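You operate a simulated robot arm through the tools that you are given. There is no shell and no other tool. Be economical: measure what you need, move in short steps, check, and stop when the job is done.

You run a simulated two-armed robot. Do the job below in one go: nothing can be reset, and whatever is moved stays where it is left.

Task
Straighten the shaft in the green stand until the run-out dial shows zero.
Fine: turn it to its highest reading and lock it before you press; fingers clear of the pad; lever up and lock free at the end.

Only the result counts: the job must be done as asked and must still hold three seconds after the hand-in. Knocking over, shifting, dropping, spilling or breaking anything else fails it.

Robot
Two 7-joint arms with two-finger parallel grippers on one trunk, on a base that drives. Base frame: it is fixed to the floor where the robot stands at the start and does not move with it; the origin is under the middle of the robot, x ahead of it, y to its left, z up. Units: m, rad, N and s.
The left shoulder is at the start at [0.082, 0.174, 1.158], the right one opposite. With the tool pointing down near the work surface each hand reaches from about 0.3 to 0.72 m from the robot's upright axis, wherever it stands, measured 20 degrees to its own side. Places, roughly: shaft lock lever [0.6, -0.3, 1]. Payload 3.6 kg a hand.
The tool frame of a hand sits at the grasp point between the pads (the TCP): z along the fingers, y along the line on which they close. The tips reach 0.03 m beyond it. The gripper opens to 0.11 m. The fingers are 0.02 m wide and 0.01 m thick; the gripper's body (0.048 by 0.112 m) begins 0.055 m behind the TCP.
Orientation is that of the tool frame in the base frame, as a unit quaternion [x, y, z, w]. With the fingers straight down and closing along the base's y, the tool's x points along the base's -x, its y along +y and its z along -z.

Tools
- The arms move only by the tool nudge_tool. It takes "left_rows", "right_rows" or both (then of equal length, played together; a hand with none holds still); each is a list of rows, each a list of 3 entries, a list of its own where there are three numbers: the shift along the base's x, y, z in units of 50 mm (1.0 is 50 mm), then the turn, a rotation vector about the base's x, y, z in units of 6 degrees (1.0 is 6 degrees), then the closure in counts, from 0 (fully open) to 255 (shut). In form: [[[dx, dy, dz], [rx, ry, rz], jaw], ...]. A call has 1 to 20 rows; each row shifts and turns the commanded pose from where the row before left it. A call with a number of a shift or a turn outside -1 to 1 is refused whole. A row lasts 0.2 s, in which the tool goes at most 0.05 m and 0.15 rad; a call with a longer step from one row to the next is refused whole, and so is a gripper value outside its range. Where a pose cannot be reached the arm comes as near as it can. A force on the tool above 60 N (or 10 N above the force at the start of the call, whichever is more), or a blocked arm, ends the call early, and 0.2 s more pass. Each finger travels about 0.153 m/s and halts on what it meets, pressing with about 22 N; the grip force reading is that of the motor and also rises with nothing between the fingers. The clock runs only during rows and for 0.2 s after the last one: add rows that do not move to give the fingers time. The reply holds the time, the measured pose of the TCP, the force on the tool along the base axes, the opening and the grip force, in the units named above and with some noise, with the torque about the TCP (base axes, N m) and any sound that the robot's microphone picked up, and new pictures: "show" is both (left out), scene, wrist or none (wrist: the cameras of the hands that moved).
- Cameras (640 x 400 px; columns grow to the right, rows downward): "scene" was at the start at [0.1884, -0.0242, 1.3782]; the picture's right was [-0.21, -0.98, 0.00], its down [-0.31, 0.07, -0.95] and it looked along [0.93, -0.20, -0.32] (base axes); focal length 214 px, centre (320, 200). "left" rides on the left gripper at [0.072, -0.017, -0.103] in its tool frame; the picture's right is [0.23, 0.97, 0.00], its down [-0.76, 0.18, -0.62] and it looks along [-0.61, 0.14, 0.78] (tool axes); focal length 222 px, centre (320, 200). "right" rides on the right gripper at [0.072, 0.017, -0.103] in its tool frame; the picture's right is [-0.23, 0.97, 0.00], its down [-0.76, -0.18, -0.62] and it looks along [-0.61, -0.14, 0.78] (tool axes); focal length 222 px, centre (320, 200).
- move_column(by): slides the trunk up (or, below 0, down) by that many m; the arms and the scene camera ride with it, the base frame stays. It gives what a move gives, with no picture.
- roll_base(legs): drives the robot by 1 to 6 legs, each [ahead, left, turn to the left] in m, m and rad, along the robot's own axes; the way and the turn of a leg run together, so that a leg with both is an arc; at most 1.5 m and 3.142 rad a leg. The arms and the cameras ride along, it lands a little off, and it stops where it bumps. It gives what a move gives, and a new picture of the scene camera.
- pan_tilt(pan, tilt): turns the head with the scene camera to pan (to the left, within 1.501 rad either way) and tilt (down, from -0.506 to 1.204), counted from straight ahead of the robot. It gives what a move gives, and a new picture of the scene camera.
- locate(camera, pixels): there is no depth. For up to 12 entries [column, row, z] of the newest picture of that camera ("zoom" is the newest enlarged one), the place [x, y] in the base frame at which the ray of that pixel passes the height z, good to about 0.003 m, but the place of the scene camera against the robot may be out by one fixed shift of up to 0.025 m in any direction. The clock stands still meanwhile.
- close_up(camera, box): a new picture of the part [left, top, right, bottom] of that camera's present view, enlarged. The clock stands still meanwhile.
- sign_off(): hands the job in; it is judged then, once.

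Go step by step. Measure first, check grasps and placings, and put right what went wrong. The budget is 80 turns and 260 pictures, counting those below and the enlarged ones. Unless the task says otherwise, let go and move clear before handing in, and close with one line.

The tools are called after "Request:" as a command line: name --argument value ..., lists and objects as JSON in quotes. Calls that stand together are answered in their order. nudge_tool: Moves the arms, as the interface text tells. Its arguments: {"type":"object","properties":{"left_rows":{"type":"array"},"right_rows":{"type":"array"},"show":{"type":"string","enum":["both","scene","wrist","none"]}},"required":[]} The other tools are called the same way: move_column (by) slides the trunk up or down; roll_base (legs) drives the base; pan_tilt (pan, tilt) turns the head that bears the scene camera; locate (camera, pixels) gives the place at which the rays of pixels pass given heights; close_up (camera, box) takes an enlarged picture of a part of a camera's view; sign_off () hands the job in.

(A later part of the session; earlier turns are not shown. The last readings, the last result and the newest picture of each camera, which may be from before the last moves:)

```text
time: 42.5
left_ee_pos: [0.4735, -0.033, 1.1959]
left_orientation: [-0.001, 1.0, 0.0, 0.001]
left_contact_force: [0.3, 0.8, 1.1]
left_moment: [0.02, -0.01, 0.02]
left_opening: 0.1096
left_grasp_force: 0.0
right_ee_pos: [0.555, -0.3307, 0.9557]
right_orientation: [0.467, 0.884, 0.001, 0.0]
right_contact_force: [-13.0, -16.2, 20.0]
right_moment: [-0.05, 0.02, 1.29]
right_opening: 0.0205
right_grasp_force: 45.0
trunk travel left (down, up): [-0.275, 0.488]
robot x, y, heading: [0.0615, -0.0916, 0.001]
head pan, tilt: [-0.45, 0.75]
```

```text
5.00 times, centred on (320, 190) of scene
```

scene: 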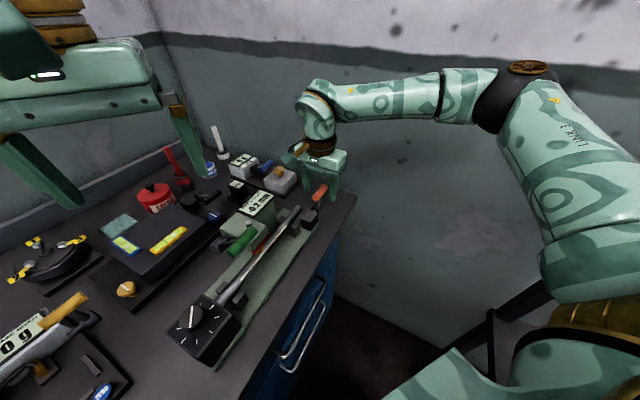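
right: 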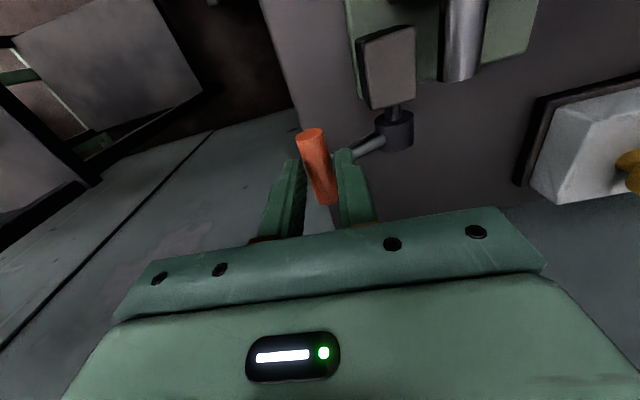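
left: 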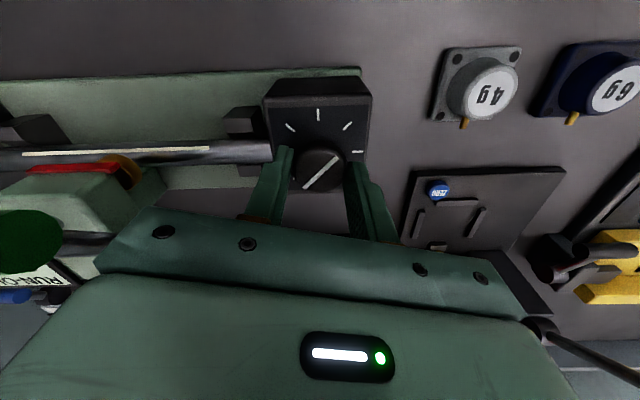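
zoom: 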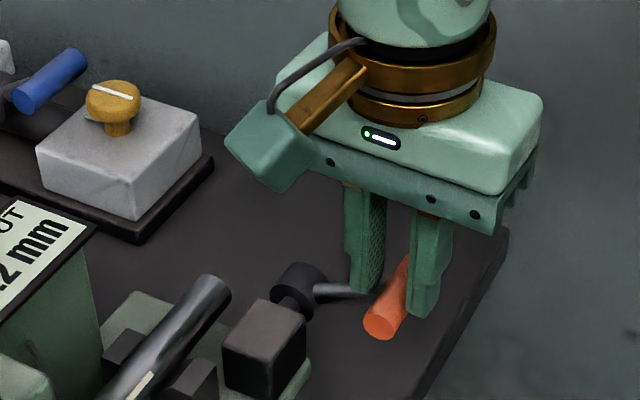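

Request:
nudge_tool --right_rows '[[[-0.04, -0.03, -0.05], [0, 0, 0], 255], [[0, 0, -0.06], [0, 0, 0], 255], [[0, 0, 0], [0, 0, 0], 255]]' --show "none"

Request:
close_up --camera "scene" --box '[280, 150, 360, 230]'

Request:
close_up --camera "right" --box '[240, 80, 440, 220]'

```text
time: 43.3
left_ee_pos: [0.4711, -0.0319, 1.1969]
left_orientation: [-0.001, 1.0, -0.001, 0.002]
left_contact_force: [0.6, 0.1, 0.6]
left_moment: [-0.03, -0.02, -0.02]
left_opening: 0.11
left_grasp_force: 0.0
right_ee_pos: [0.553, -0.3321, 0.9532]
right_orientation: [0.471, 0.882, 0.003, 0.004]
right_contact_force: [-16.1, -15.4, 47.2]
right_moment: [0.61, 1.44, 0.76]
right_opening: 0.0171
right_grasp_force: 44.9
trunk travel left (down, up): [-0.275, 0.488]
robot x, y, heading: [0.0592, -0.0903, -0.003]
head pan, tilt: [-0.45, 0.75]
```

```text
5.00 times, centred on (320, 190) of scene
```

zoom: 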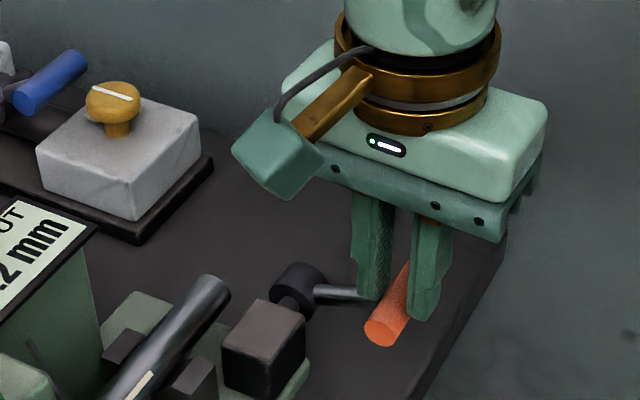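

```text
2.86 times, centred on (340, 150) of right
```

zoom: 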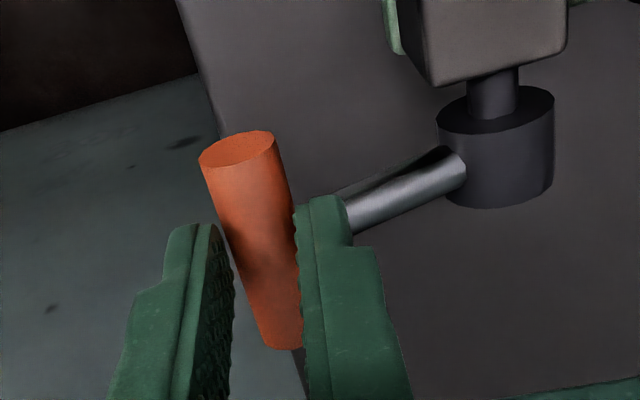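

Upward force 47 N and the lever barely moves — possibly at its end stop. Open, lift clear and look where it rests.

Request:
nudge_tool --right_rows '[[[0, 0, 0.04], [0, 0, 0], 150], [[0, 0, 0], [0, 0, 0], 110], [[0, 0, 0.5], [0, 0, 0], 110], [[0, 0, 0.8], [0, 0, 0], 110], [[0, 0, 0.5], [0, 0, 0], 110], [[0, 0, 0], [0, 0, 0], 110]]'

Request:
close_up --camera "scene" --box '[230, 150, 350, 240]'

Request:
close_up --camera "right" --box '[240, 60, 440, 200]'

```text
time: 44.7
left_ee_pos: [0.4762, -0.0308, 1.1945]
left_orientation: [-0.002, 1.0, -0.002, -0.001]
left_contact_force: [-0.2, 0.6, 0.0]
left_moment: [0.04, -0.02, -0.02]
left_opening: 0.1101
left_grasp_force: 0.0
right_ee_pos: [0.5574, -0.331, 1.042]
right_orientation: [0.47, 0.882, -0.001, 0.0]
right_contact_force: [-0.1, -0.2, 0.1]
right_moment: [0.01, 0.04, 0.0]
right_opening: 0.0628
right_grasp_force: 0.1
trunk travel left (down, up): [-0.275, 0.488]
robot x, y, heading: [0.0562, -0.0913, 0.001]
head pan, tilt: [-0.45, 0.75]
```

scene: 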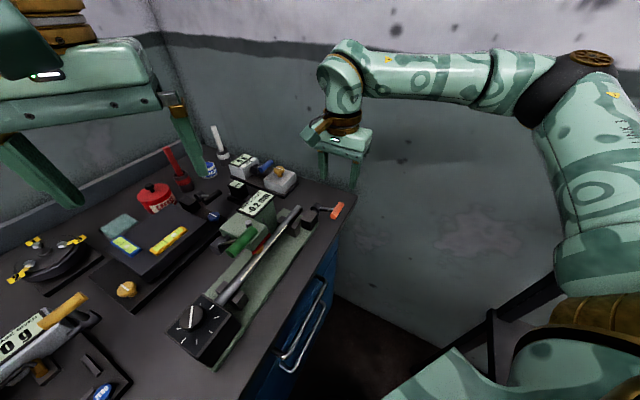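
right: 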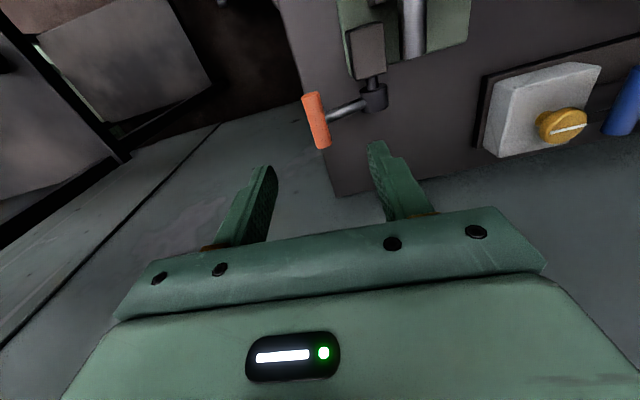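

```text
4.44 times, centred on (290, 195) of scene
```

zoom: 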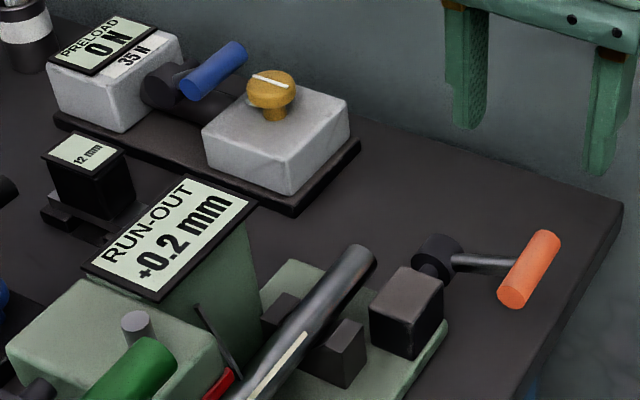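

```text
2.86 times, centred on (340, 130) of right
```

zoom: 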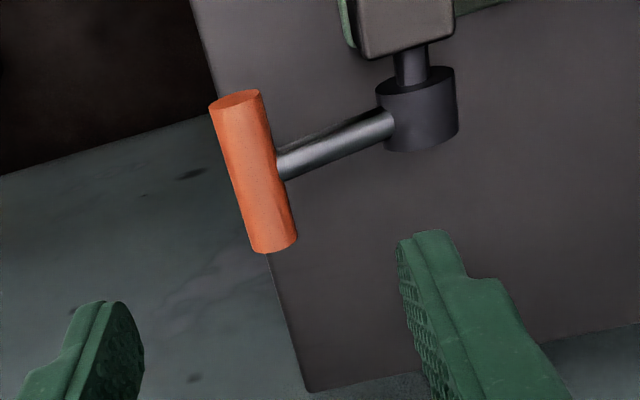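

Lever rests about horizontal. I'll push it down from above with closed fingertips to make sure it is at its end; first locate the handle.

Request:
locate --camera "right" --pixels '[[310.3, 121, 0.92], [310.3, 121, 0.93], [310.3, 121, 0.94], [370, 98, 0.93]]'

```text
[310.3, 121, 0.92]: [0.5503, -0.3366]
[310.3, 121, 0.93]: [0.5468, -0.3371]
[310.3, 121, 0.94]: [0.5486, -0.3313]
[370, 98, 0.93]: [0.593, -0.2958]
```

Request:
nudge_tool --right_rows '[[[-0.17, -0.07, 0], [0, 0, 0], 255], [[0, 0, 0], [0, 0, 0], 255], [[0, 0, -0.6], [0, 0, 0], 255], [[0, 0, -0.4], [0, 0, 0], 255], [[0, 0, -0.2], [0, 0, 0], 255], [[0, 0, -0.1], [0, 0, 0], 255], [[0, 0, -0.1], [0, 0, 0], 255], [[0, 0, -0.1], [0, 0, 0], 255], [[0, 0, -0.1], [0, 0, 0], 255]]' --show "wrist"

Request:
close_up --camera "scene" --box '[280, 150, 360, 230]'

```text
time: 46.7
left_ee_pos: [0.4785, -0.0314, 1.1955]
left_orientation: [-0.002, 1.0, -0.001, -0.001]
left_contact_force: [0.3, -0.9, 0.1]
left_moment: [0.04, 0.0, 0.0]
left_opening: 0.11
left_grasp_force: 0.1
right_ee_pos: [0.5495, -0.3363, 0.9608]
right_orientation: [0.469, 0.883, 0.0, 0.0]
right_contact_force: [1.1, 0.5, 0.4]
right_moment: [0.01, -0.01, 0.01]
right_opening: 0.0
right_grasp_force: 22.1
trunk travel left (down, up): [-0.275, 0.488]
robot x, y, heading: [0.0642, -0.0897, -0.005]
head pan, tilt: [-0.45, 0.75]
```

right: 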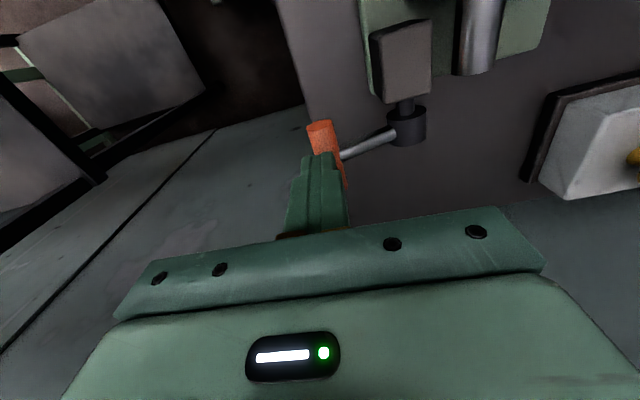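

```text
5.00 times, centred on (320, 190) of scene
```

zoom: 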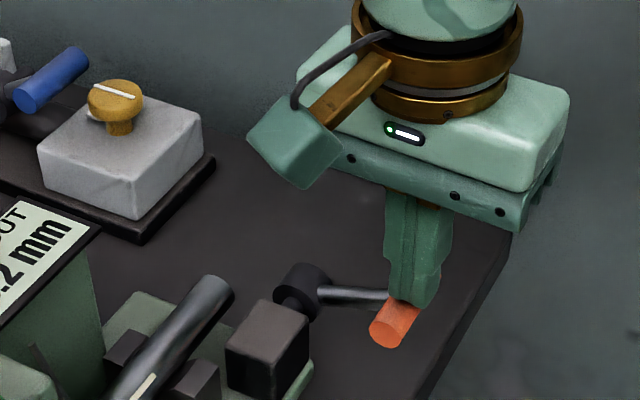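

Not yet touching (force ~0, tip at 0.931). Continue down in 4 mm steps.

Request:
nudge_tool --right_rows '[[[0, 0, -0.08], [0, 0, 0], 255], [[0, 0, -0.08], [0, 0, 0], 255], [[0, 0, 0], [0, 0, 0], 255]]' --show "none"

Request:
close_up --camera "scene" --box '[280, 150, 360, 230]'

```text
time: 47.5
left_ee_pos: [0.4733, -0.0313, 1.1974]
left_orientation: [-0.002, 1.0, -0.002, 0.001]
left_contact_force: [0.7, -0.2, 0.1]
left_moment: [-0.01, 0.0, -0.02]
left_opening: 0.1098
left_grasp_force: 0.1
right_ee_pos: [0.5481, -0.336, 0.9595]
right_orientation: [0.471, 0.882, 0.004, 0.006]
right_contact_force: [4.8, -11.7, 52.1]
right_moment: [0.0, -0.2, -0.13]
right_opening: 0.0
right_grasp_force: 22.6
trunk travel left (down, up): [-0.275, 0.488]
robot x, y, heading: [0.0616, -0.0885, -0.003]
head pan, tilt: [-0.45, 0.75]
```

```text
5.00 times, centred on (320, 190) of scene
```

zoom: 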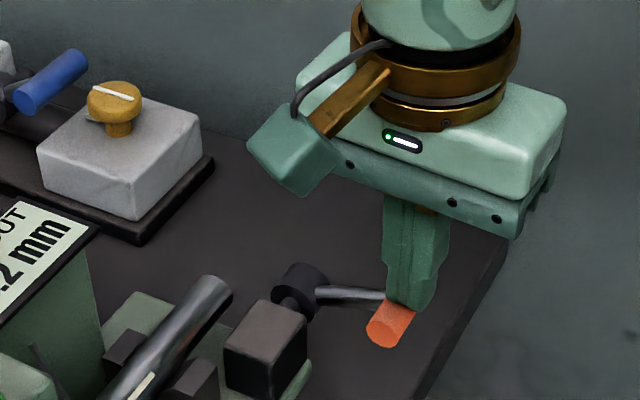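

The lever resists 52 N without moving: it is at its end stop. Lift the right hand, move the left hand away, and bring the right hand above the green handle.

Request:
nudge_tool --right_rows '[[[0, 0, 0.8], [0, 0, 0], 255], [[0, 0, 0.9], [0, 0, 0], 0], [[0, 0, 0.9], [0, 0, 0], 0], [[0, 0, 0.9], [0, 0, 0], 0], [[0, 0, 0.7], [0, 0, 0], 0], [[-0.3, 0.75, 0], [0, 0, 0], 0], [[-0.3, 0.75, 0], [0, 0, 0], 0], [[-0.3, 0.75, 0], [0, 0, 0], 0], [[-0.3, 0.75, 0], [0, 0, 0], 0], [[-0.3, 0.75, 0], [0, 0, 0], 0], [[-0.3, 0.75, 0], [0, 0, 0], 0], [[-0.12, 0.18, 0], [0, 0, 0], 0], [[0, 0, 0], [0, 0, 0], 0]]' --left_rows '[[[-0.3, 0.7, 0.2], [0, 0, 0], 0], [[-0.3, 0.7, 0.2], [0, 0, 0], 0], [[-0.3, 0.7, 0.2], [0, 0, 0], 0], [[-0.3, 0.7, 0.2], [0, 0, 0], 0], [[-0.3, 0.7, 0.2], [0, 0, 0], 0], [[0, 0, 0], [0, 0, 0], 0], [[0, 0, 0], [0, 0, 0], 0], [[0, 0, 0], [0, 0, 0], 0], [[0, 0, 0], [0, 0, 0], 0], [[0, 0, 0], [0, 0, 0], 0], [[0, 0, 0], [0, 0, 0], 0], [[0, 0, 0], [0, 0, 0], 0], [[0, 0, 0], [0, 0, 0], 0]]'

Request:
close_up --camera "right" --box '[200, 40, 440, 200]'

Request:
close_up --camera "left" --box '[0, 50, 240, 200]'

```text
time: 50.3
left_ee_pos: [0.4024, 0.1435, 1.2446]
left_orientation: [-0.002, 1.0, -0.001, -0.001]
left_contact_force: [-0.2, 0.7, 0.1]
left_moment: [0.01, 0.04, -0.03]
left_opening: 0.11
left_grasp_force: 0.0
right_ee_pos: [0.4535, -0.0999, 1.1618]
right_orientation: [0.47, 0.883, 0.0, 0.0]
right_contact_force: [0.8, -0.5, 0.4]
right_moment: [0.0, -0.01, 0.01]
right_opening: 0.11
right_grasp_force: 0.1
trunk travel left (down, up): [-0.275, 0.488]
robot x, y, heading: [0.0583, -0.0932, 0.0]
head pan, tilt: [-0.45, 0.75]
```

scene: 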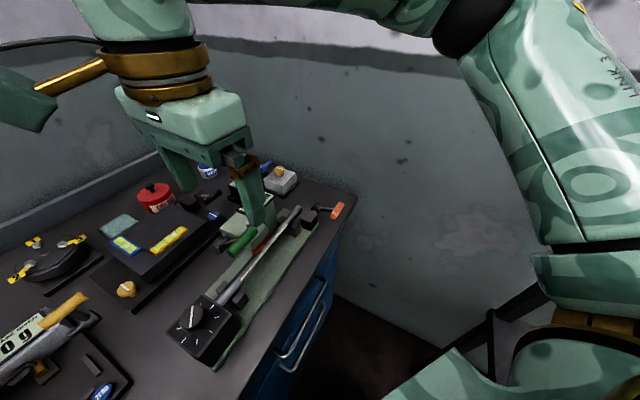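
right: 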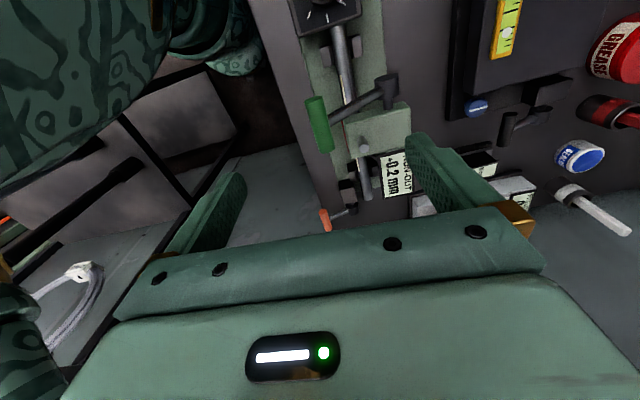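
left: 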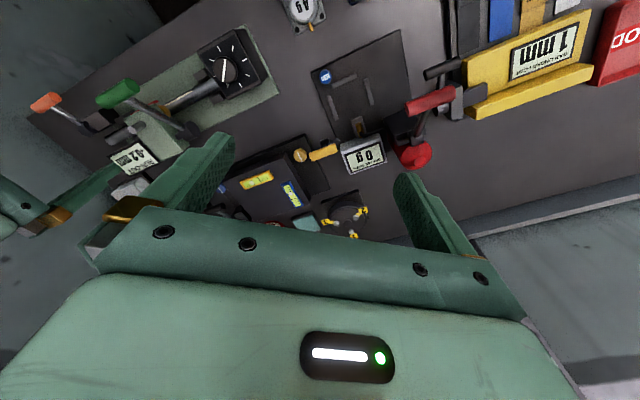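

```text
2.50 times, centred on (320, 120) of right
```

zoom: 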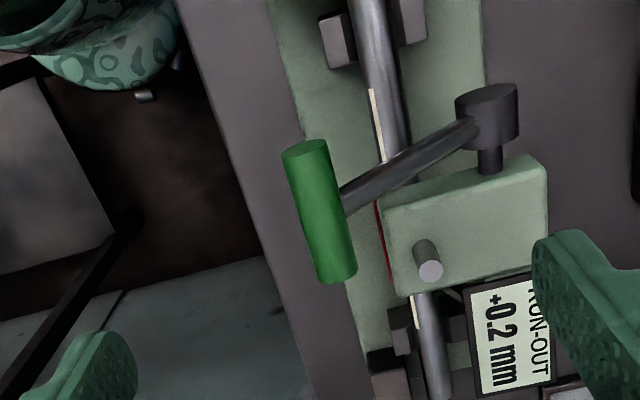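

```text
2.67 times, centred on (120, 125) of left
```

zoom: 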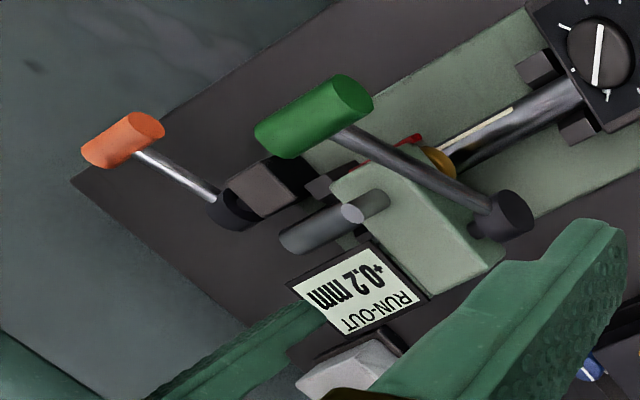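

Both wrist cameras see handle, hub and dial (+0.2). Triangulating handle and hub.

Request:
locate --camera "right" --pixels '[[320, 124, 1.0], [320, 124, 1.06], [386, 86, 0.95], [386, 86, 1.0], [314, 99.2, 1.05], [326.8, 148, 1.05]]'

Request:
locate --camera "left" --pixels '[[117.4, 93.9, 1.0], [117.4, 93.9, 1.06], [190.5, 128.8, 0.95], [190.5, 128.8, 1.0]]'

```text
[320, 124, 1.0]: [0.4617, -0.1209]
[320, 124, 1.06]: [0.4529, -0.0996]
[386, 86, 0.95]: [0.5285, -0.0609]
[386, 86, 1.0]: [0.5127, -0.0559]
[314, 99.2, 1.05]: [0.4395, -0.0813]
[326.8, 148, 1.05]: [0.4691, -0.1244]
```

```text
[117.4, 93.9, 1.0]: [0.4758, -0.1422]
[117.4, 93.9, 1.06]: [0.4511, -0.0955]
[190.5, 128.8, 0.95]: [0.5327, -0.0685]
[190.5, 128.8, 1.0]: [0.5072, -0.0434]
```

Handle ≈ (0.4545,-0.103,1.050), hub ≈ (0.523,-0.059,0.969): arm 0.115 m at 45°. The arm joins at mid-handle, so I'll grip 18 mm to the knob side (away from the pad).

Request:
nudge_tool --right_rows '[[[-0.2, 0.25, 0], [0, 0, 0], 120], [[0, 0, -0.5], [0, 0, 0], 120], [[0, 0, -0.5], [0, 0, 0], 120], [[0, 0, -0.4], [0, 0, 0], 120], [[0, 0, -0.3], [0, 0, 0], 120], [[0, 0, -0.2], [0, 0, 0], 120], [[0, 0, 0], [0, 0, 0], 120]]'

Request:
close_up --camera "right" --box '[200, 60, 440, 220]'

Request:
close_up --camera "left" --box '[0, 50, 240, 200]'

```text
time: 51.9
left_ee_pos: [0.4016, 0.1431, 1.2465]
left_orientation: [-0.001, 1.0, -0.001, -0.001]
left_contact_force: [-0.3, 0.3, -0.2]
left_moment: [0.02, 0.02, 0.0]
left_opening: 0.1103
left_grasp_force: 0.0
right_ee_pos: [0.4424, -0.0893, 1.068]
right_orientation: [0.47, 0.883, 0.0, 0.001]
right_contact_force: [-0.4, -0.4, -0.4]
right_moment: [-0.03, 0.02, 0.03]
right_opening: 0.0582
right_grasp_force: 0.0
trunk travel left (down, up): [-0.275, 0.488]
robot x, y, heading: [0.0606, -0.0897, -0.001]
head pan, tilt: [-0.45, 0.75]
```

scene: 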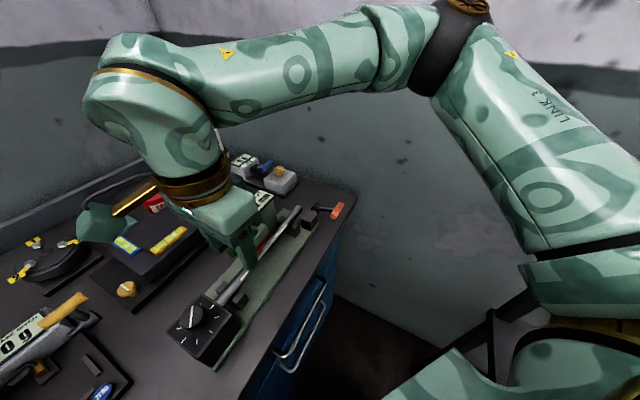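
right: 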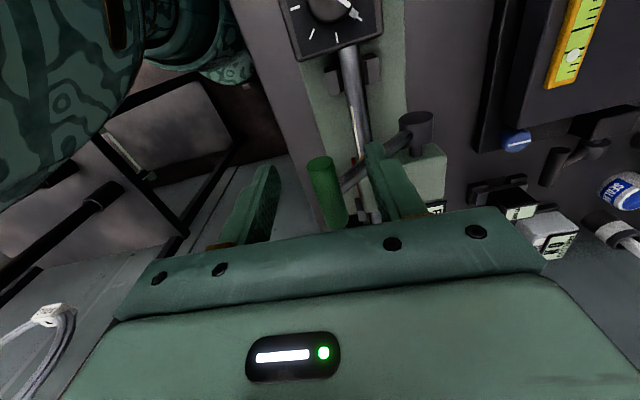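

```text
2.50 times, centred on (320, 140) of right
```

zoom: 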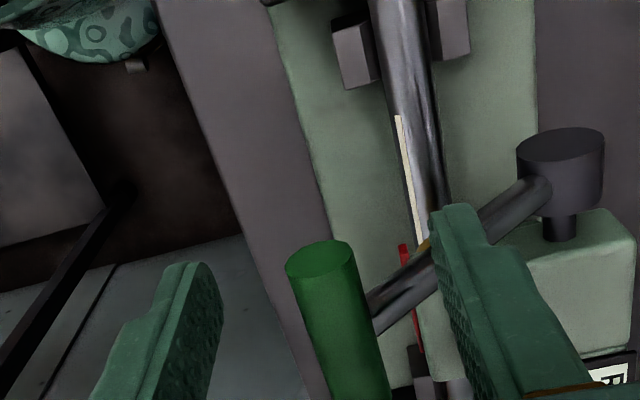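

```text
2.67 times, centred on (120, 125) of left
```

zoom: 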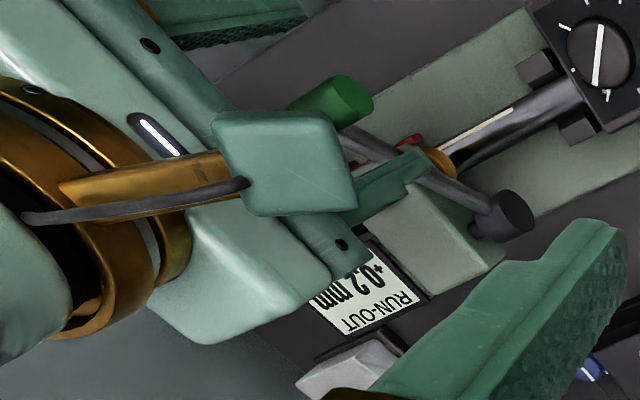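

Handle's free end is between the fingers (right zoom 330,290), dial readable in the left camera. Close.

Request:
nudge_tool --right_rows '[[[0, 0, 0], [0, 0, 0], 200], [[0, 0, 0], [0, 0, 0], 255], [[0, 0, 0], [0, 0, 0], 255], [[0, 0, 0], [0, 0, 0], 255]]' --show "wrist"

Request:
close_up --camera "left" --box '[60, 70, 200, 180]'

```text
time: 52.9
left_ee_pos: [0.4028, 0.144, 1.2449]
left_orientation: [-0.003, 1.0, 0.0, -0.001]
left_contact_force: [1.0, 0.5, 0.7]
left_moment: [-0.03, -0.03, 0.0]
left_opening: 0.11
left_grasp_force: 0.0
right_ee_pos: [0.4428, -0.0889, 1.0679]
right_orientation: [0.47, 0.883, 0.0, 0.001]
right_contact_force: [2.3, 1.3, -2.0]
right_moment: [-0.01, -0.19, 0.75]
right_opening: 0.0178
right_grasp_force: 45.1
trunk travel left (down, up): [-0.275, 0.488]
robot x, y, heading: [0.0612, -0.0899, 0.002]
head pan, tilt: [-0.45, 0.75]
```

right: 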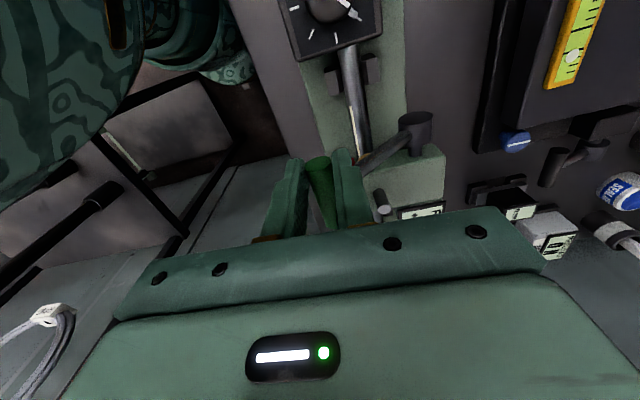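

```text
3.64 times, centred on (130, 125) of left
```

zoom: 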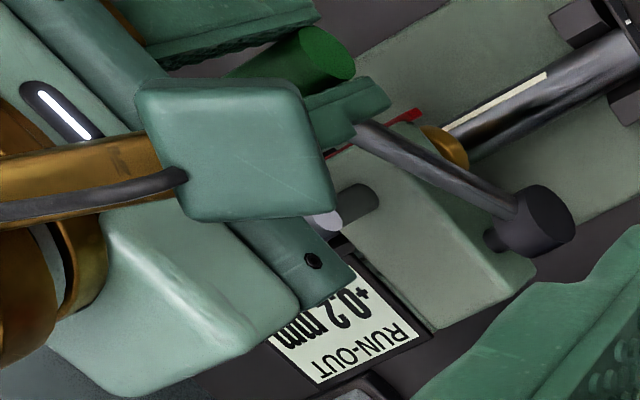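

Gripped. Swing down 5° along the arc and check.

Request:
nudge_tool --right_rows '[[[-0.056, -0.039, -0.074], [0, 0, 0], 255], [[-0.056, -0.039, -0.074], [0, 0, 0], 255], [[0, 0, 0], [0, 0, 0], 255]]' --show "none"

Request:
close_up --camera "left" --box '[60, 70, 200, 180]'

```text
time: 53.7
left_ee_pos: [0.4026, 0.1437, 1.2452]
left_orientation: [-0.001, 1.0, 0.0, -0.002]
left_contact_force: [0.9, -0.1, -0.2]
left_moment: [0.01, 0.02, 0.01]
left_opening: 0.1102
left_grasp_force: 0.0
right_ee_pos: [0.4389, -0.093, 1.0608]
right_orientation: [0.47, 0.883, 0.0, 0.0]
right_contact_force: [8.8, 0.1, 1.6]
right_moment: [-0.13, -0.75, 0.68]
right_opening: 0.0177
right_grasp_force: 44.7
trunk travel left (down, up): [-0.275, 0.488]
robot x, y, heading: [0.0584, -0.089, -0.0]
head pan, tilt: [-0.45, 0.75]
```

```text
3.64 times, centred on (130, 125) of left
```

zoom: 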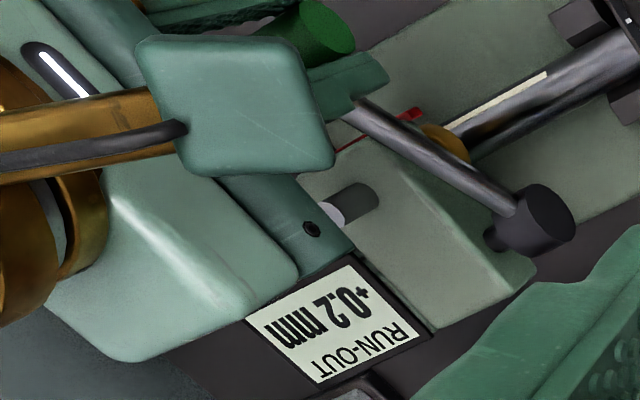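

Moves freely, dial visible (+0.2). Next 6°.

Request:
nudge_tool --right_rows '[[[-0.058, -0.041, -0.092], [0, 0, 0], 255], [[-0.055, -0.039, -0.095], [0, 0, 0], 255], [[0, 0, 0], [0, 0, 0], 255]]' --show "none"

Request:
close_up --camera "left" --box '[60, 70, 200, 180]'

```text
time: 54.5
left_ee_pos: [0.4033, 0.1433, 1.2445]
left_orientation: [-0.002, 1.0, -0.001, -0.001]
left_contact_force: [0.1, -0.2, 0.4]
left_moment: [0.0, -0.03, 0.02]
left_opening: 0.1099
left_grasp_force: 0.0
right_ee_pos: [0.433, -0.096, 1.0505]
right_orientation: [0.469, 0.883, 0.001, -0.001]
right_contact_force: [13.1, 1.5, -2.1]
right_moment: [-0.05, -0.69, 0.75]
right_opening: 0.0179
right_grasp_force: 44.5
trunk travel left (down, up): [-0.275, 0.488]
robot x, y, heading: [0.0626, -0.0896, 0.004]
head pan, tilt: [-0.45, 0.75]
```

```text
3.64 times, centred on (130, 125) of left
```

zoom: 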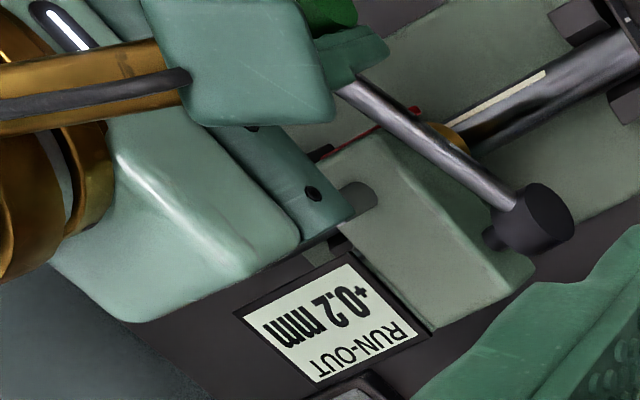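

Slight inward pull; steeper next steps, 6° more.

Request:
nudge_tool --right_rows '[[[-0.03, -0.02, -0.1], [0, 0, 0], 255], [[-0.035, -0.024, -0.1], [0, 0, 0], 255], [[0, 0, 0], [0, 0, 0], 255]]' --show "none"

Request:
close_up --camera "left" --box '[60, 70, 200, 180]'

```text
time: 55.3
left_ee_pos: [0.403, 0.1435, 1.2453]
left_orientation: [-0.001, 1.0, -0.001, -0.001]
left_contact_force: [1.0, -0.7, 0.4]
left_moment: [-0.02, -0.01, 0.02]
left_opening: 0.1102
left_grasp_force: 0.1
right_ee_pos: [0.4291, -0.0984, 1.0407]
right_orientation: [0.469, 0.883, 0.0, 0.0]
right_contact_force: [11.8, -0.3, 0.6]
right_moment: [-0.17, -0.78, 0.67]
right_opening: 0.0179
right_grasp_force: 45.1
trunk travel left (down, up): [-0.275, 0.488]
robot x, y, heading: [0.0595, -0.0928, -0.0]
head pan, tilt: [-0.45, 0.75]
```

```text
3.64 times, centred on (130, 125) of left
```

zoom: 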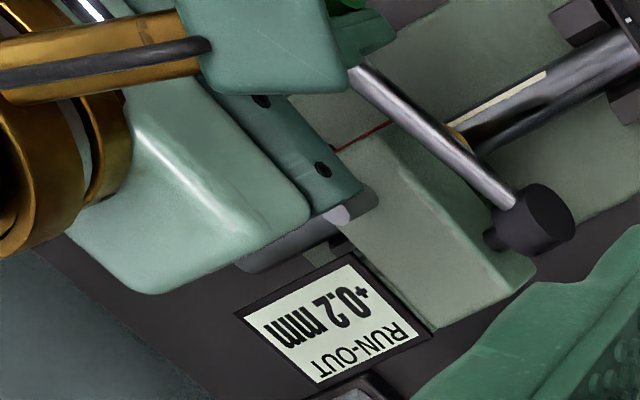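

Request:
nudge_tool --right_rows '[[[-0.025, -0.017, -0.075], [0, 0, 0], 255], [[-0.025, -0.017, -0.075], [0, 0, 0], 255], [[0, 0, 0], [0, 0, 0], 255]]' --show "none"

Request:
close_up --camera "left" --box '[60, 70, 200, 180]'

Request:
nudge_tool --right_rows '[[[-0.02, -0.014, -0.075], [0, 0, 0], 255], [[0, 0, 0], [0, 0, 0], 255]]' --show "none"

Request:
close_up --camera "left" --box '[60, 70, 200, 180]'

```text
time: 56.1
left_ee_pos: [0.4031, 0.1436, 1.2453]
left_orientation: [-0.002, 1.0, -0.001, -0.002]
left_contact_force: [-0.4, -0.9, 0.3]
left_moment: [-0.01, -0.02, 0.01]
left_opening: 0.11
left_grasp_force: 0.1
right_ee_pos: [0.4271, -0.101, 1.0325]
right_orientation: [0.469, 0.883, 0.0, -0.001]
right_contact_force: [13.2, 0.1, -0.1]
right_moment: [-0.01, -0.67, 0.75]
right_opening: 0.0177
right_grasp_force: 44.5
trunk travel left (down, up): [-0.275, 0.488]
robot x, y, heading: [0.0572, -0.0932, -0.001]
head pan, tilt: [-0.45, 0.75]
```

```text
3.64 times, centred on (130, 125) of left
```

zoom: 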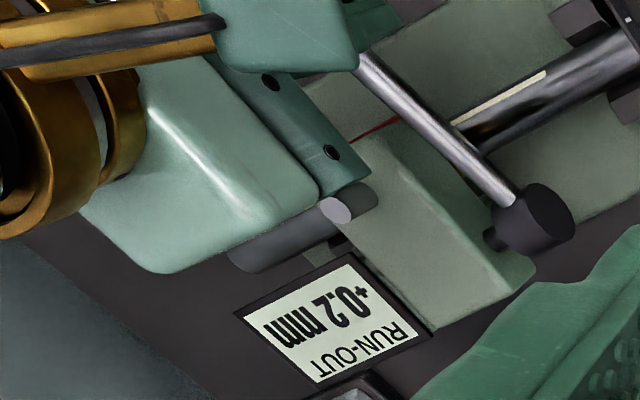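

```text
time: 56.7
left_ee_pos: [0.4043, 0.1438, 1.2457]
left_orientation: [-0.002, 1.0, -0.001, -0.002]
left_contact_force: [-0.5, 0.3, -0.9]
left_moment: [-0.03, -0.03, 0.01]
left_opening: 0.1099
left_grasp_force: 0.0
right_ee_pos: [0.4257, -0.1005, 1.0295]
right_orientation: [0.47, 0.883, 0.001, -0.001]
right_contact_force: [14.1, 0.2, 0.7]
right_moment: [0.03, -0.7, 0.68]
right_opening: 0.0178
right_grasp_force: 44.9
trunk travel left (down, up): [-0.275, 0.488]
robot x, y, heading: [0.0615, -0.0883, -0.003]
head pan, tilt: [-0.45, 0.75]
```

```text
3.64 times, centred on (130, 125) of left
```

zoom: 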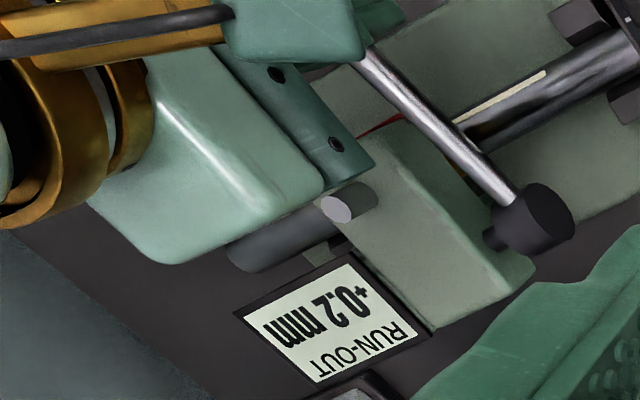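

Still no resistance from the shaft. Continue in ~3° steps.

Request:
nudge_tool --right_rows '[[[-0.005, -0.003, -0.06], [0, 0, 0], 255], [[-0.01, -0.007, -0.06], [0, 0, 0], 255], [[0, 0, 0], [0, 0, 0], 255]]' --show "none"

Request:
close_up --camera "left" --box '[60, 70, 200, 180]'

Request:
nudge_tool --right_rows '[[[-0.01, -0.007, -0.06], [0, 0, 0], 255], [[-0.01, -0.007, -0.06], [0, 0, 0], 255], [[0, 0, 0], [0, 0, 0], 255]]' --show "none"

Request:
close_up --camera "left" --box '[60, 70, 200, 180]'

```text
time: 57.5
left_ee_pos: [0.4048, 0.1423, 1.2449]
left_orientation: [-0.002, 1.0, -0.001, -0.001]
left_contact_force: [0.2, -0.4, -0.5]
left_moment: [0.01, 0.01, -0.01]
left_opening: 0.1098
left_grasp_force: 0.0
right_ee_pos: [0.4251, -0.1025, 1.0233]
right_orientation: [0.47, 0.883, -0.001, 0.0]
right_contact_force: [12.7, -0.1, 1.5]
right_moment: [-0.03, -0.68, 0.74]
right_opening: 0.0178
right_grasp_force: 45.0
trunk travel left (down, up): [-0.275, 0.488]
robot x, y, heading: [0.0584, -0.091, 0.002]
head pan, tilt: [-0.45, 0.75]
```

```text
3.64 times, centred on (130, 125) of left
```

zoom: 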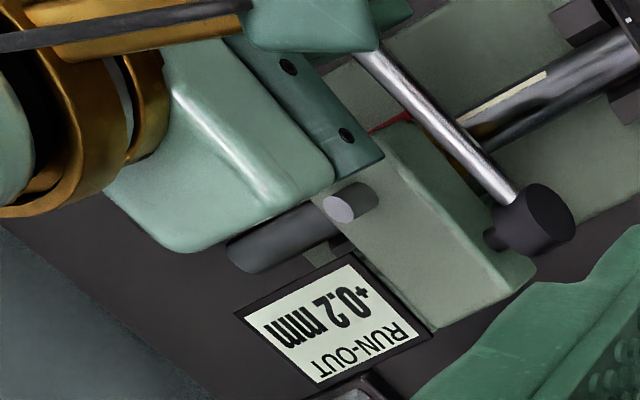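

```text
time: 58.3
left_ee_pos: [0.4032, 0.1444, 1.2446]
left_orientation: [-0.002, 1.0, -0.001, -0.002]
left_contact_force: [-0.6, 0.6, -0.6]
left_moment: [0.01, 0.04, -0.02]
left_opening: 0.1101
left_grasp_force: 0.0
right_ee_pos: [0.4249, -0.1024, 1.0174]
right_orientation: [0.469, 0.883, 0.0, 0.001]
right_contact_force: [14.0, 0.6, 2.6]
right_moment: [-0.11, -0.8, 0.68]
right_opening: 0.0179
right_grasp_force: 44.4
trunk travel left (down, up): [-0.275, 0.488]
robot x, y, heading: [0.0583, -0.0911, -0.002]
head pan, tilt: [-0.45, 0.75]
```

```text
3.64 times, centred on (130, 125) of left
```

zoom: 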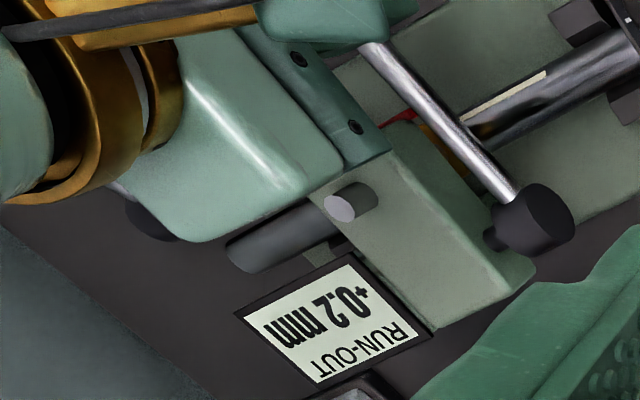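

Gripper body stays clear of the plunger (different n and d). Continue down.

Request:
nudge_tool --right_rows '[[[0, 0, -0.06], [0, 0, 0], 255], [[-0.005, -0.003, -0.06], [0, 0, 0], 255], [[0, 0, 0], [0, 0, 0], 255]]' --show "none"

Request:
close_up --camera "left" --box '[60, 70, 200, 180]'

Request:
nudge_tool --right_rows '[[[0, 0, -0.06], [0, 0, 0], 255], [[0, 0, -0.04], [0, 0, 0], 255], [[0, 0, 0], [0, 0, 0], 255]]' --show "none"

Request:
close_up --camera "left" --box '[60, 70, 200, 180]'

```text
time: 59.1
left_ee_pos: [0.4031, 0.143, 1.2458]
left_orientation: [-0.002, 1.0, -0.001, -0.002]
left_contact_force: [-0.2, 0.6, -0.7]
left_moment: [0.0, 0.0, 0.0]
left_opening: 0.1096
left_grasp_force: 0.0
right_ee_pos: [0.4249, -0.1041, 1.0103]
right_orientation: [0.469, 0.883, 0.0, -0.001]
right_contact_force: [11.3, 0.2, 2.9]
right_moment: [0.19, -0.43, 0.63]
right_opening: 0.0177
right_grasp_force: 44.9
trunk travel left (down, up): [-0.275, 0.488]
robot x, y, heading: [0.0586, -0.0916, 0.002]
head pan, tilt: [-0.45, 0.75]
```

```text
3.64 times, centred on (130, 125) of left
```

zoom: 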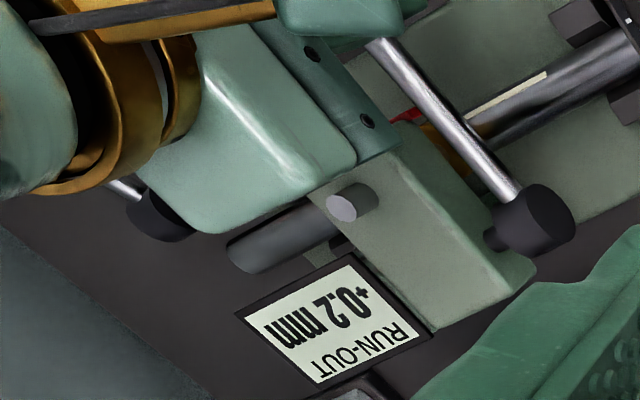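

```text
time: 59.9
left_ee_pos: [0.4031, 0.144, 1.2446]
left_orientation: [-0.002, 1.0, -0.001, -0.002]
left_contact_force: [0.4, -0.1, 0.0]
left_moment: [0.0, -0.06, 0.0]
left_opening: 0.1101
left_grasp_force: 0.0
right_ee_pos: [0.4232, -0.1021, 1.0073]
right_orientation: [0.47, 0.883, 0.001, 0.001]
right_contact_force: [9.0, -0.3, 4.1]
right_moment: [-0.09, -0.55, 0.67]
right_opening: 0.0177
right_grasp_force: 45.4
trunk travel left (down, up): [-0.275, 0.488]
robot x, y, heading: [0.0578, -0.0907, 0.002]
head pan, tilt: [-0.45, 0.75]
```

```text
3.64 times, centred on (130, 125) of left
```

zoom: 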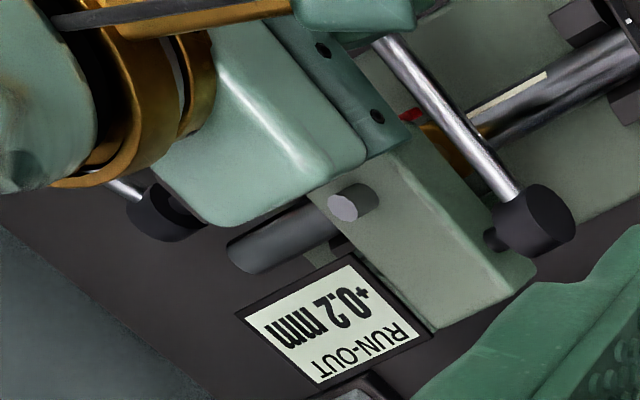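

No load yet (~4 N). Continue.

Request:
nudge_tool --right_rows '[[[0, 0, -0.05], [0, 0, 0], 255], [[0, 0, -0.05], [0, 0, 0], 255], [[0, 0, 0], [0, 0, 0], 255]]' --show "none"

Request:
close_up --camera "left" --box '[60, 70, 200, 180]'

Request:
nudge_tool --right_rows '[[[0, 0, -0.05], [0, 0, 0], 255], [[0, 0, -0.05], [0, 0, 0], 255], [[0, 0, 0], [0, 0, 0], 255]]' --show "none"

Request:
close_up --camera "left" --box '[60, 70, 200, 180]'

```text
time: 60.7
left_ee_pos: [0.4038, 0.1434, 1.2446]
left_orientation: [-0.002, 1.0, -0.001, -0.002]
left_contact_force: [0.2, -0.8, 0.4]
left_moment: [-0.01, 0.02, 0.02]
left_opening: 0.1101
left_grasp_force: 0.0
right_ee_pos: [0.4241, -0.1019, 1.0014]
right_orientation: [0.47, 0.883, 0.001, 0.001]
right_contact_force: [10.2, 0.4, 3.3]
right_moment: [0.14, -0.5, 0.72]
right_opening: 0.0176
right_grasp_force: 44.6
trunk travel left (down, up): [-0.275, 0.488]
robot x, y, heading: [0.0625, -0.0917, 0.002]
head pan, tilt: [-0.45, 0.75]
```

```text
3.64 times, centred on (130, 125) of left
```

zoom: 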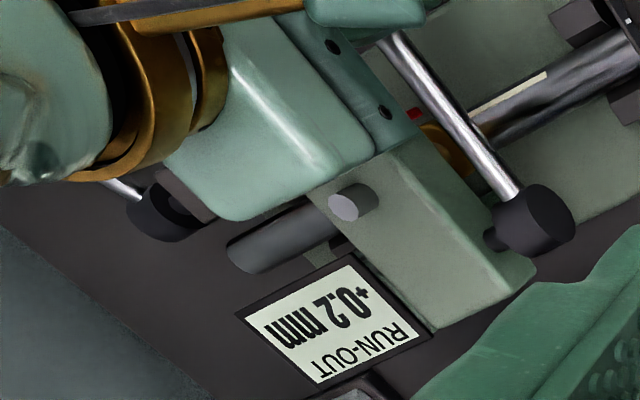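

```text
time: 61.5
left_ee_pos: [0.4028, 0.1445, 1.2451]
left_orientation: [-0.001, 1.0, -0.001, -0.001]
left_contact_force: [-0.1, 0.5, -0.2]
left_moment: [0.01, 0.01, 0.0]
left_opening: 0.11
left_grasp_force: 0.2
right_ee_pos: [0.4228, -0.1031, 0.9957]
right_orientation: [0.47, 0.883, 0.0, 0.0]
right_contact_force: [9.6, 1.2, 5.4]
right_moment: [0.04, -0.6, 0.67]
right_opening: 0.0176
right_grasp_force: 44.6
trunk travel left (down, up): [-0.275, 0.488]
robot x, y, heading: [0.0628, -0.0884, -0.003]
head pan, tilt: [-0.45, 0.75]
```

```text
3.64 times, centred on (130, 125) of left
```

zoom: 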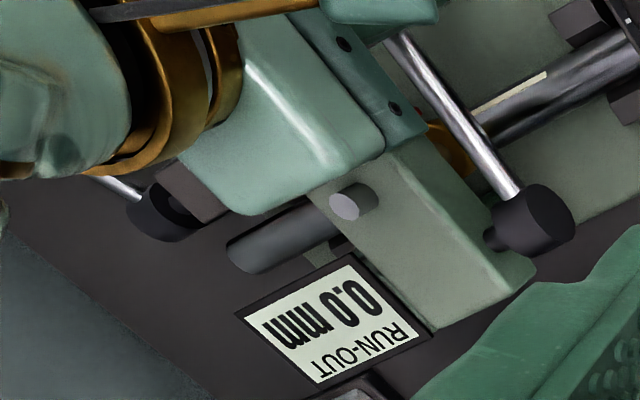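

The dial now shows 0.0 with the pad bearing. It may be elastic; lift the lever ~10 mm and see the sprung-back reading.

Request:
nudge_tool --right_rows '[[[0, 0, 0.1], [0, 0, 0], 255], [[0, 0, 0.1], [0, 0, 0], 255], [[0, 0, 0], [0, 0, 0], 255]]' --show "none"

Request:
close_up --camera "left" --box '[60, 70, 200, 180]'

```text
time: 62.3
left_ee_pos: [0.4044, 0.1437, 1.2455]
left_orientation: [-0.001, 1.0, -0.002, -0.001]
left_contact_force: [0.1, 0.3, 0.5]
left_moment: [0.01, 0.01, 0.01]
left_opening: 0.11
left_grasp_force: 0.2
right_ee_pos: [0.4235, -0.1022, 1.0052]
right_orientation: [0.47, 0.883, -0.002, -0.001]
right_contact_force: [6.8, 1.1, -6.8]
right_moment: [-0.13, 0.12, 0.7]
right_opening: 0.0178
right_grasp_force: 44.7
trunk travel left (down, up): [-0.275, 0.488]
robot x, y, heading: [0.0593, -0.0911, 0.0]
head pan, tilt: [-0.45, 0.75]
```

```text
3.64 times, centred on (130, 125) of left
```

zoom: 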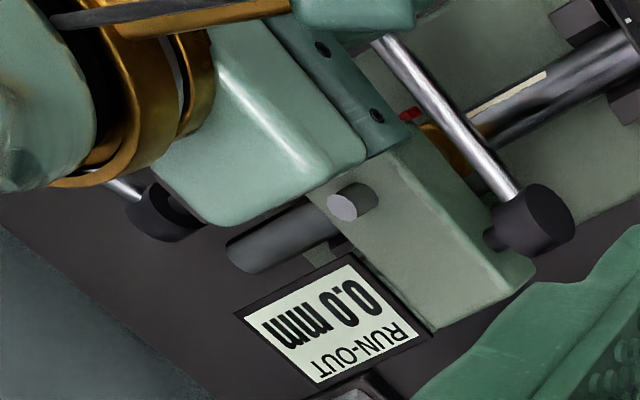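

It holds 0.0 after unloading. Now raise the lever back up along the same arc.

Request:
nudge_tool --right_rows '[[[0, 0, 0.1], [0, 0, 0], 255], [[0.005, 0.003, 0.12], [0, 0, 0], 255], [[0.02, 0.014, 0.12], [0, 0, 0], 255], [[0.015, 0.01, 0.12], [0, 0, 0], 255], [[0.02, 0.014, 0.075], [0, 0, 0], 255], [[0.05, 0.034, 0.15], [0, 0, 0], 255], [[0.065, 0.044, 0.2], [0, 0, 0], 255], [[0.113, 0.08, 0.187], [0, 0, 0], 255], [[0.112, 0.078, 0.148], [0, 0, 0], 255], [[0, 0, 0], [0, 0, 0], 255]]' --show "wrist"

Request:
close_up --camera "left" --box '[0, 50, 240, 200]'

```text
time: 64.5
left_ee_pos: [0.3987, 0.1413, 1.2476]
left_orientation: [-0.002, 1.0, 0.0, 0.001]
left_contact_force: [-1.1, 0.3, 0.0]
left_moment: [-0.03, 0.04, 0.02]
left_opening: 0.11
left_grasp_force: 0.1
right_ee_pos: [0.4391, -0.0906, 1.0697]
right_orientation: [0.47, 0.882, 0.001, 0.0]
right_contact_force: [-20.2, -11.4, 10.2]
right_moment: [-0.19, 1.15, 0.55]
right_opening: 0.0179
right_grasp_force: 44.3
trunk travel left (down, up): [-0.275, 0.488]
robot x, y, heading: [0.0604, -0.09, 0.002]
head pan, tilt: [-0.45, 0.75]
```

right: 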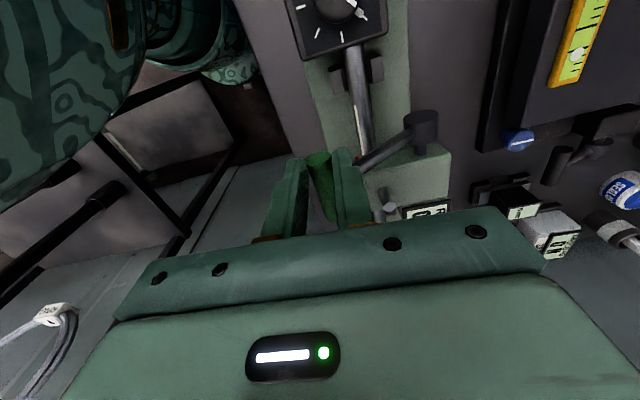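

```text
2.67 times, centred on (120, 125) of left
```

zoom: 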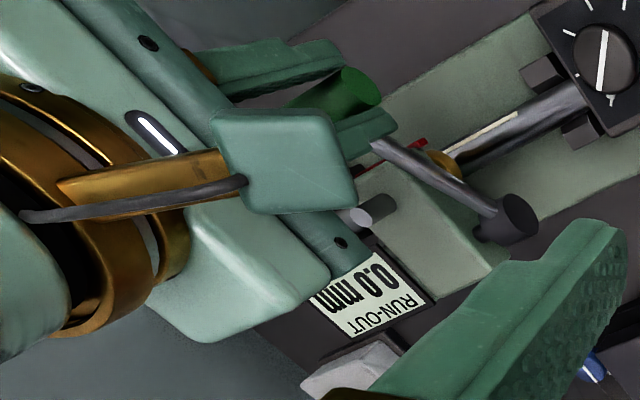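

Handle back at its starting height and dial 0.0. Open, lift clear, and view.

Request:
nudge_tool --right_rows '[[[0, 0, 0], [0, 0, 0], 140], [[0, 0, 0], [0, 0, 0], 100], [[0, 0, 0.5], [0, 0, 0], 80], [[0, 0, 0.8], [0, 0, 0], 0], [[0, 0, 0.7], [0, 0, 0], 0], [[0, 0, 0], [0, 0, 0], 0]]' --show "wrist"

Request:
close_up --camera "left" --box '[0, 50, 240, 200]'

Request:
locate --camera "left" --pixels '[[117.4, 93.9, 1.05]]'

```text
time: 65.9
left_ee_pos: [0.4018, 0.1445, 1.2458]
left_orientation: [-0.002, 1.0, -0.001, 0.0]
left_contact_force: [-0.2, 0.2, -0.3]
left_moment: [-0.01, 0.01, 0.02]
left_opening: 0.11
left_grasp_force: 0.0
right_ee_pos: [0.4428, -0.0899, 1.1683]
right_orientation: [0.469, 0.883, 0.0, -0.001]
right_contact_force: [0.0, 0.1, -0.3]
right_moment: [0.01, 0.03, 0.02]
right_opening: 0.1099
right_grasp_force: 0.1
trunk travel left (down, up): [-0.275, 0.488]
robot x, y, heading: [0.0605, -0.0951, -0.003]
head pan, tilt: [-0.45, 0.75]
```

right: 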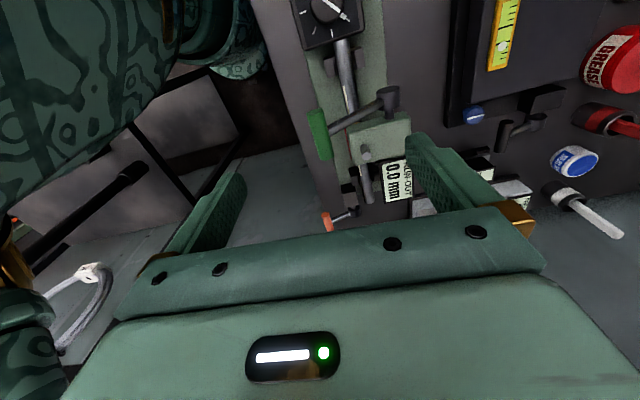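

```text
2.67 times, centred on (120, 125) of left
```

zoom: 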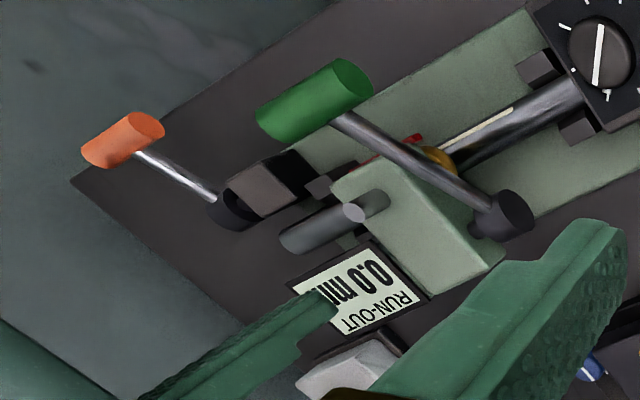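

```text
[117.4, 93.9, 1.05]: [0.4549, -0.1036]
```

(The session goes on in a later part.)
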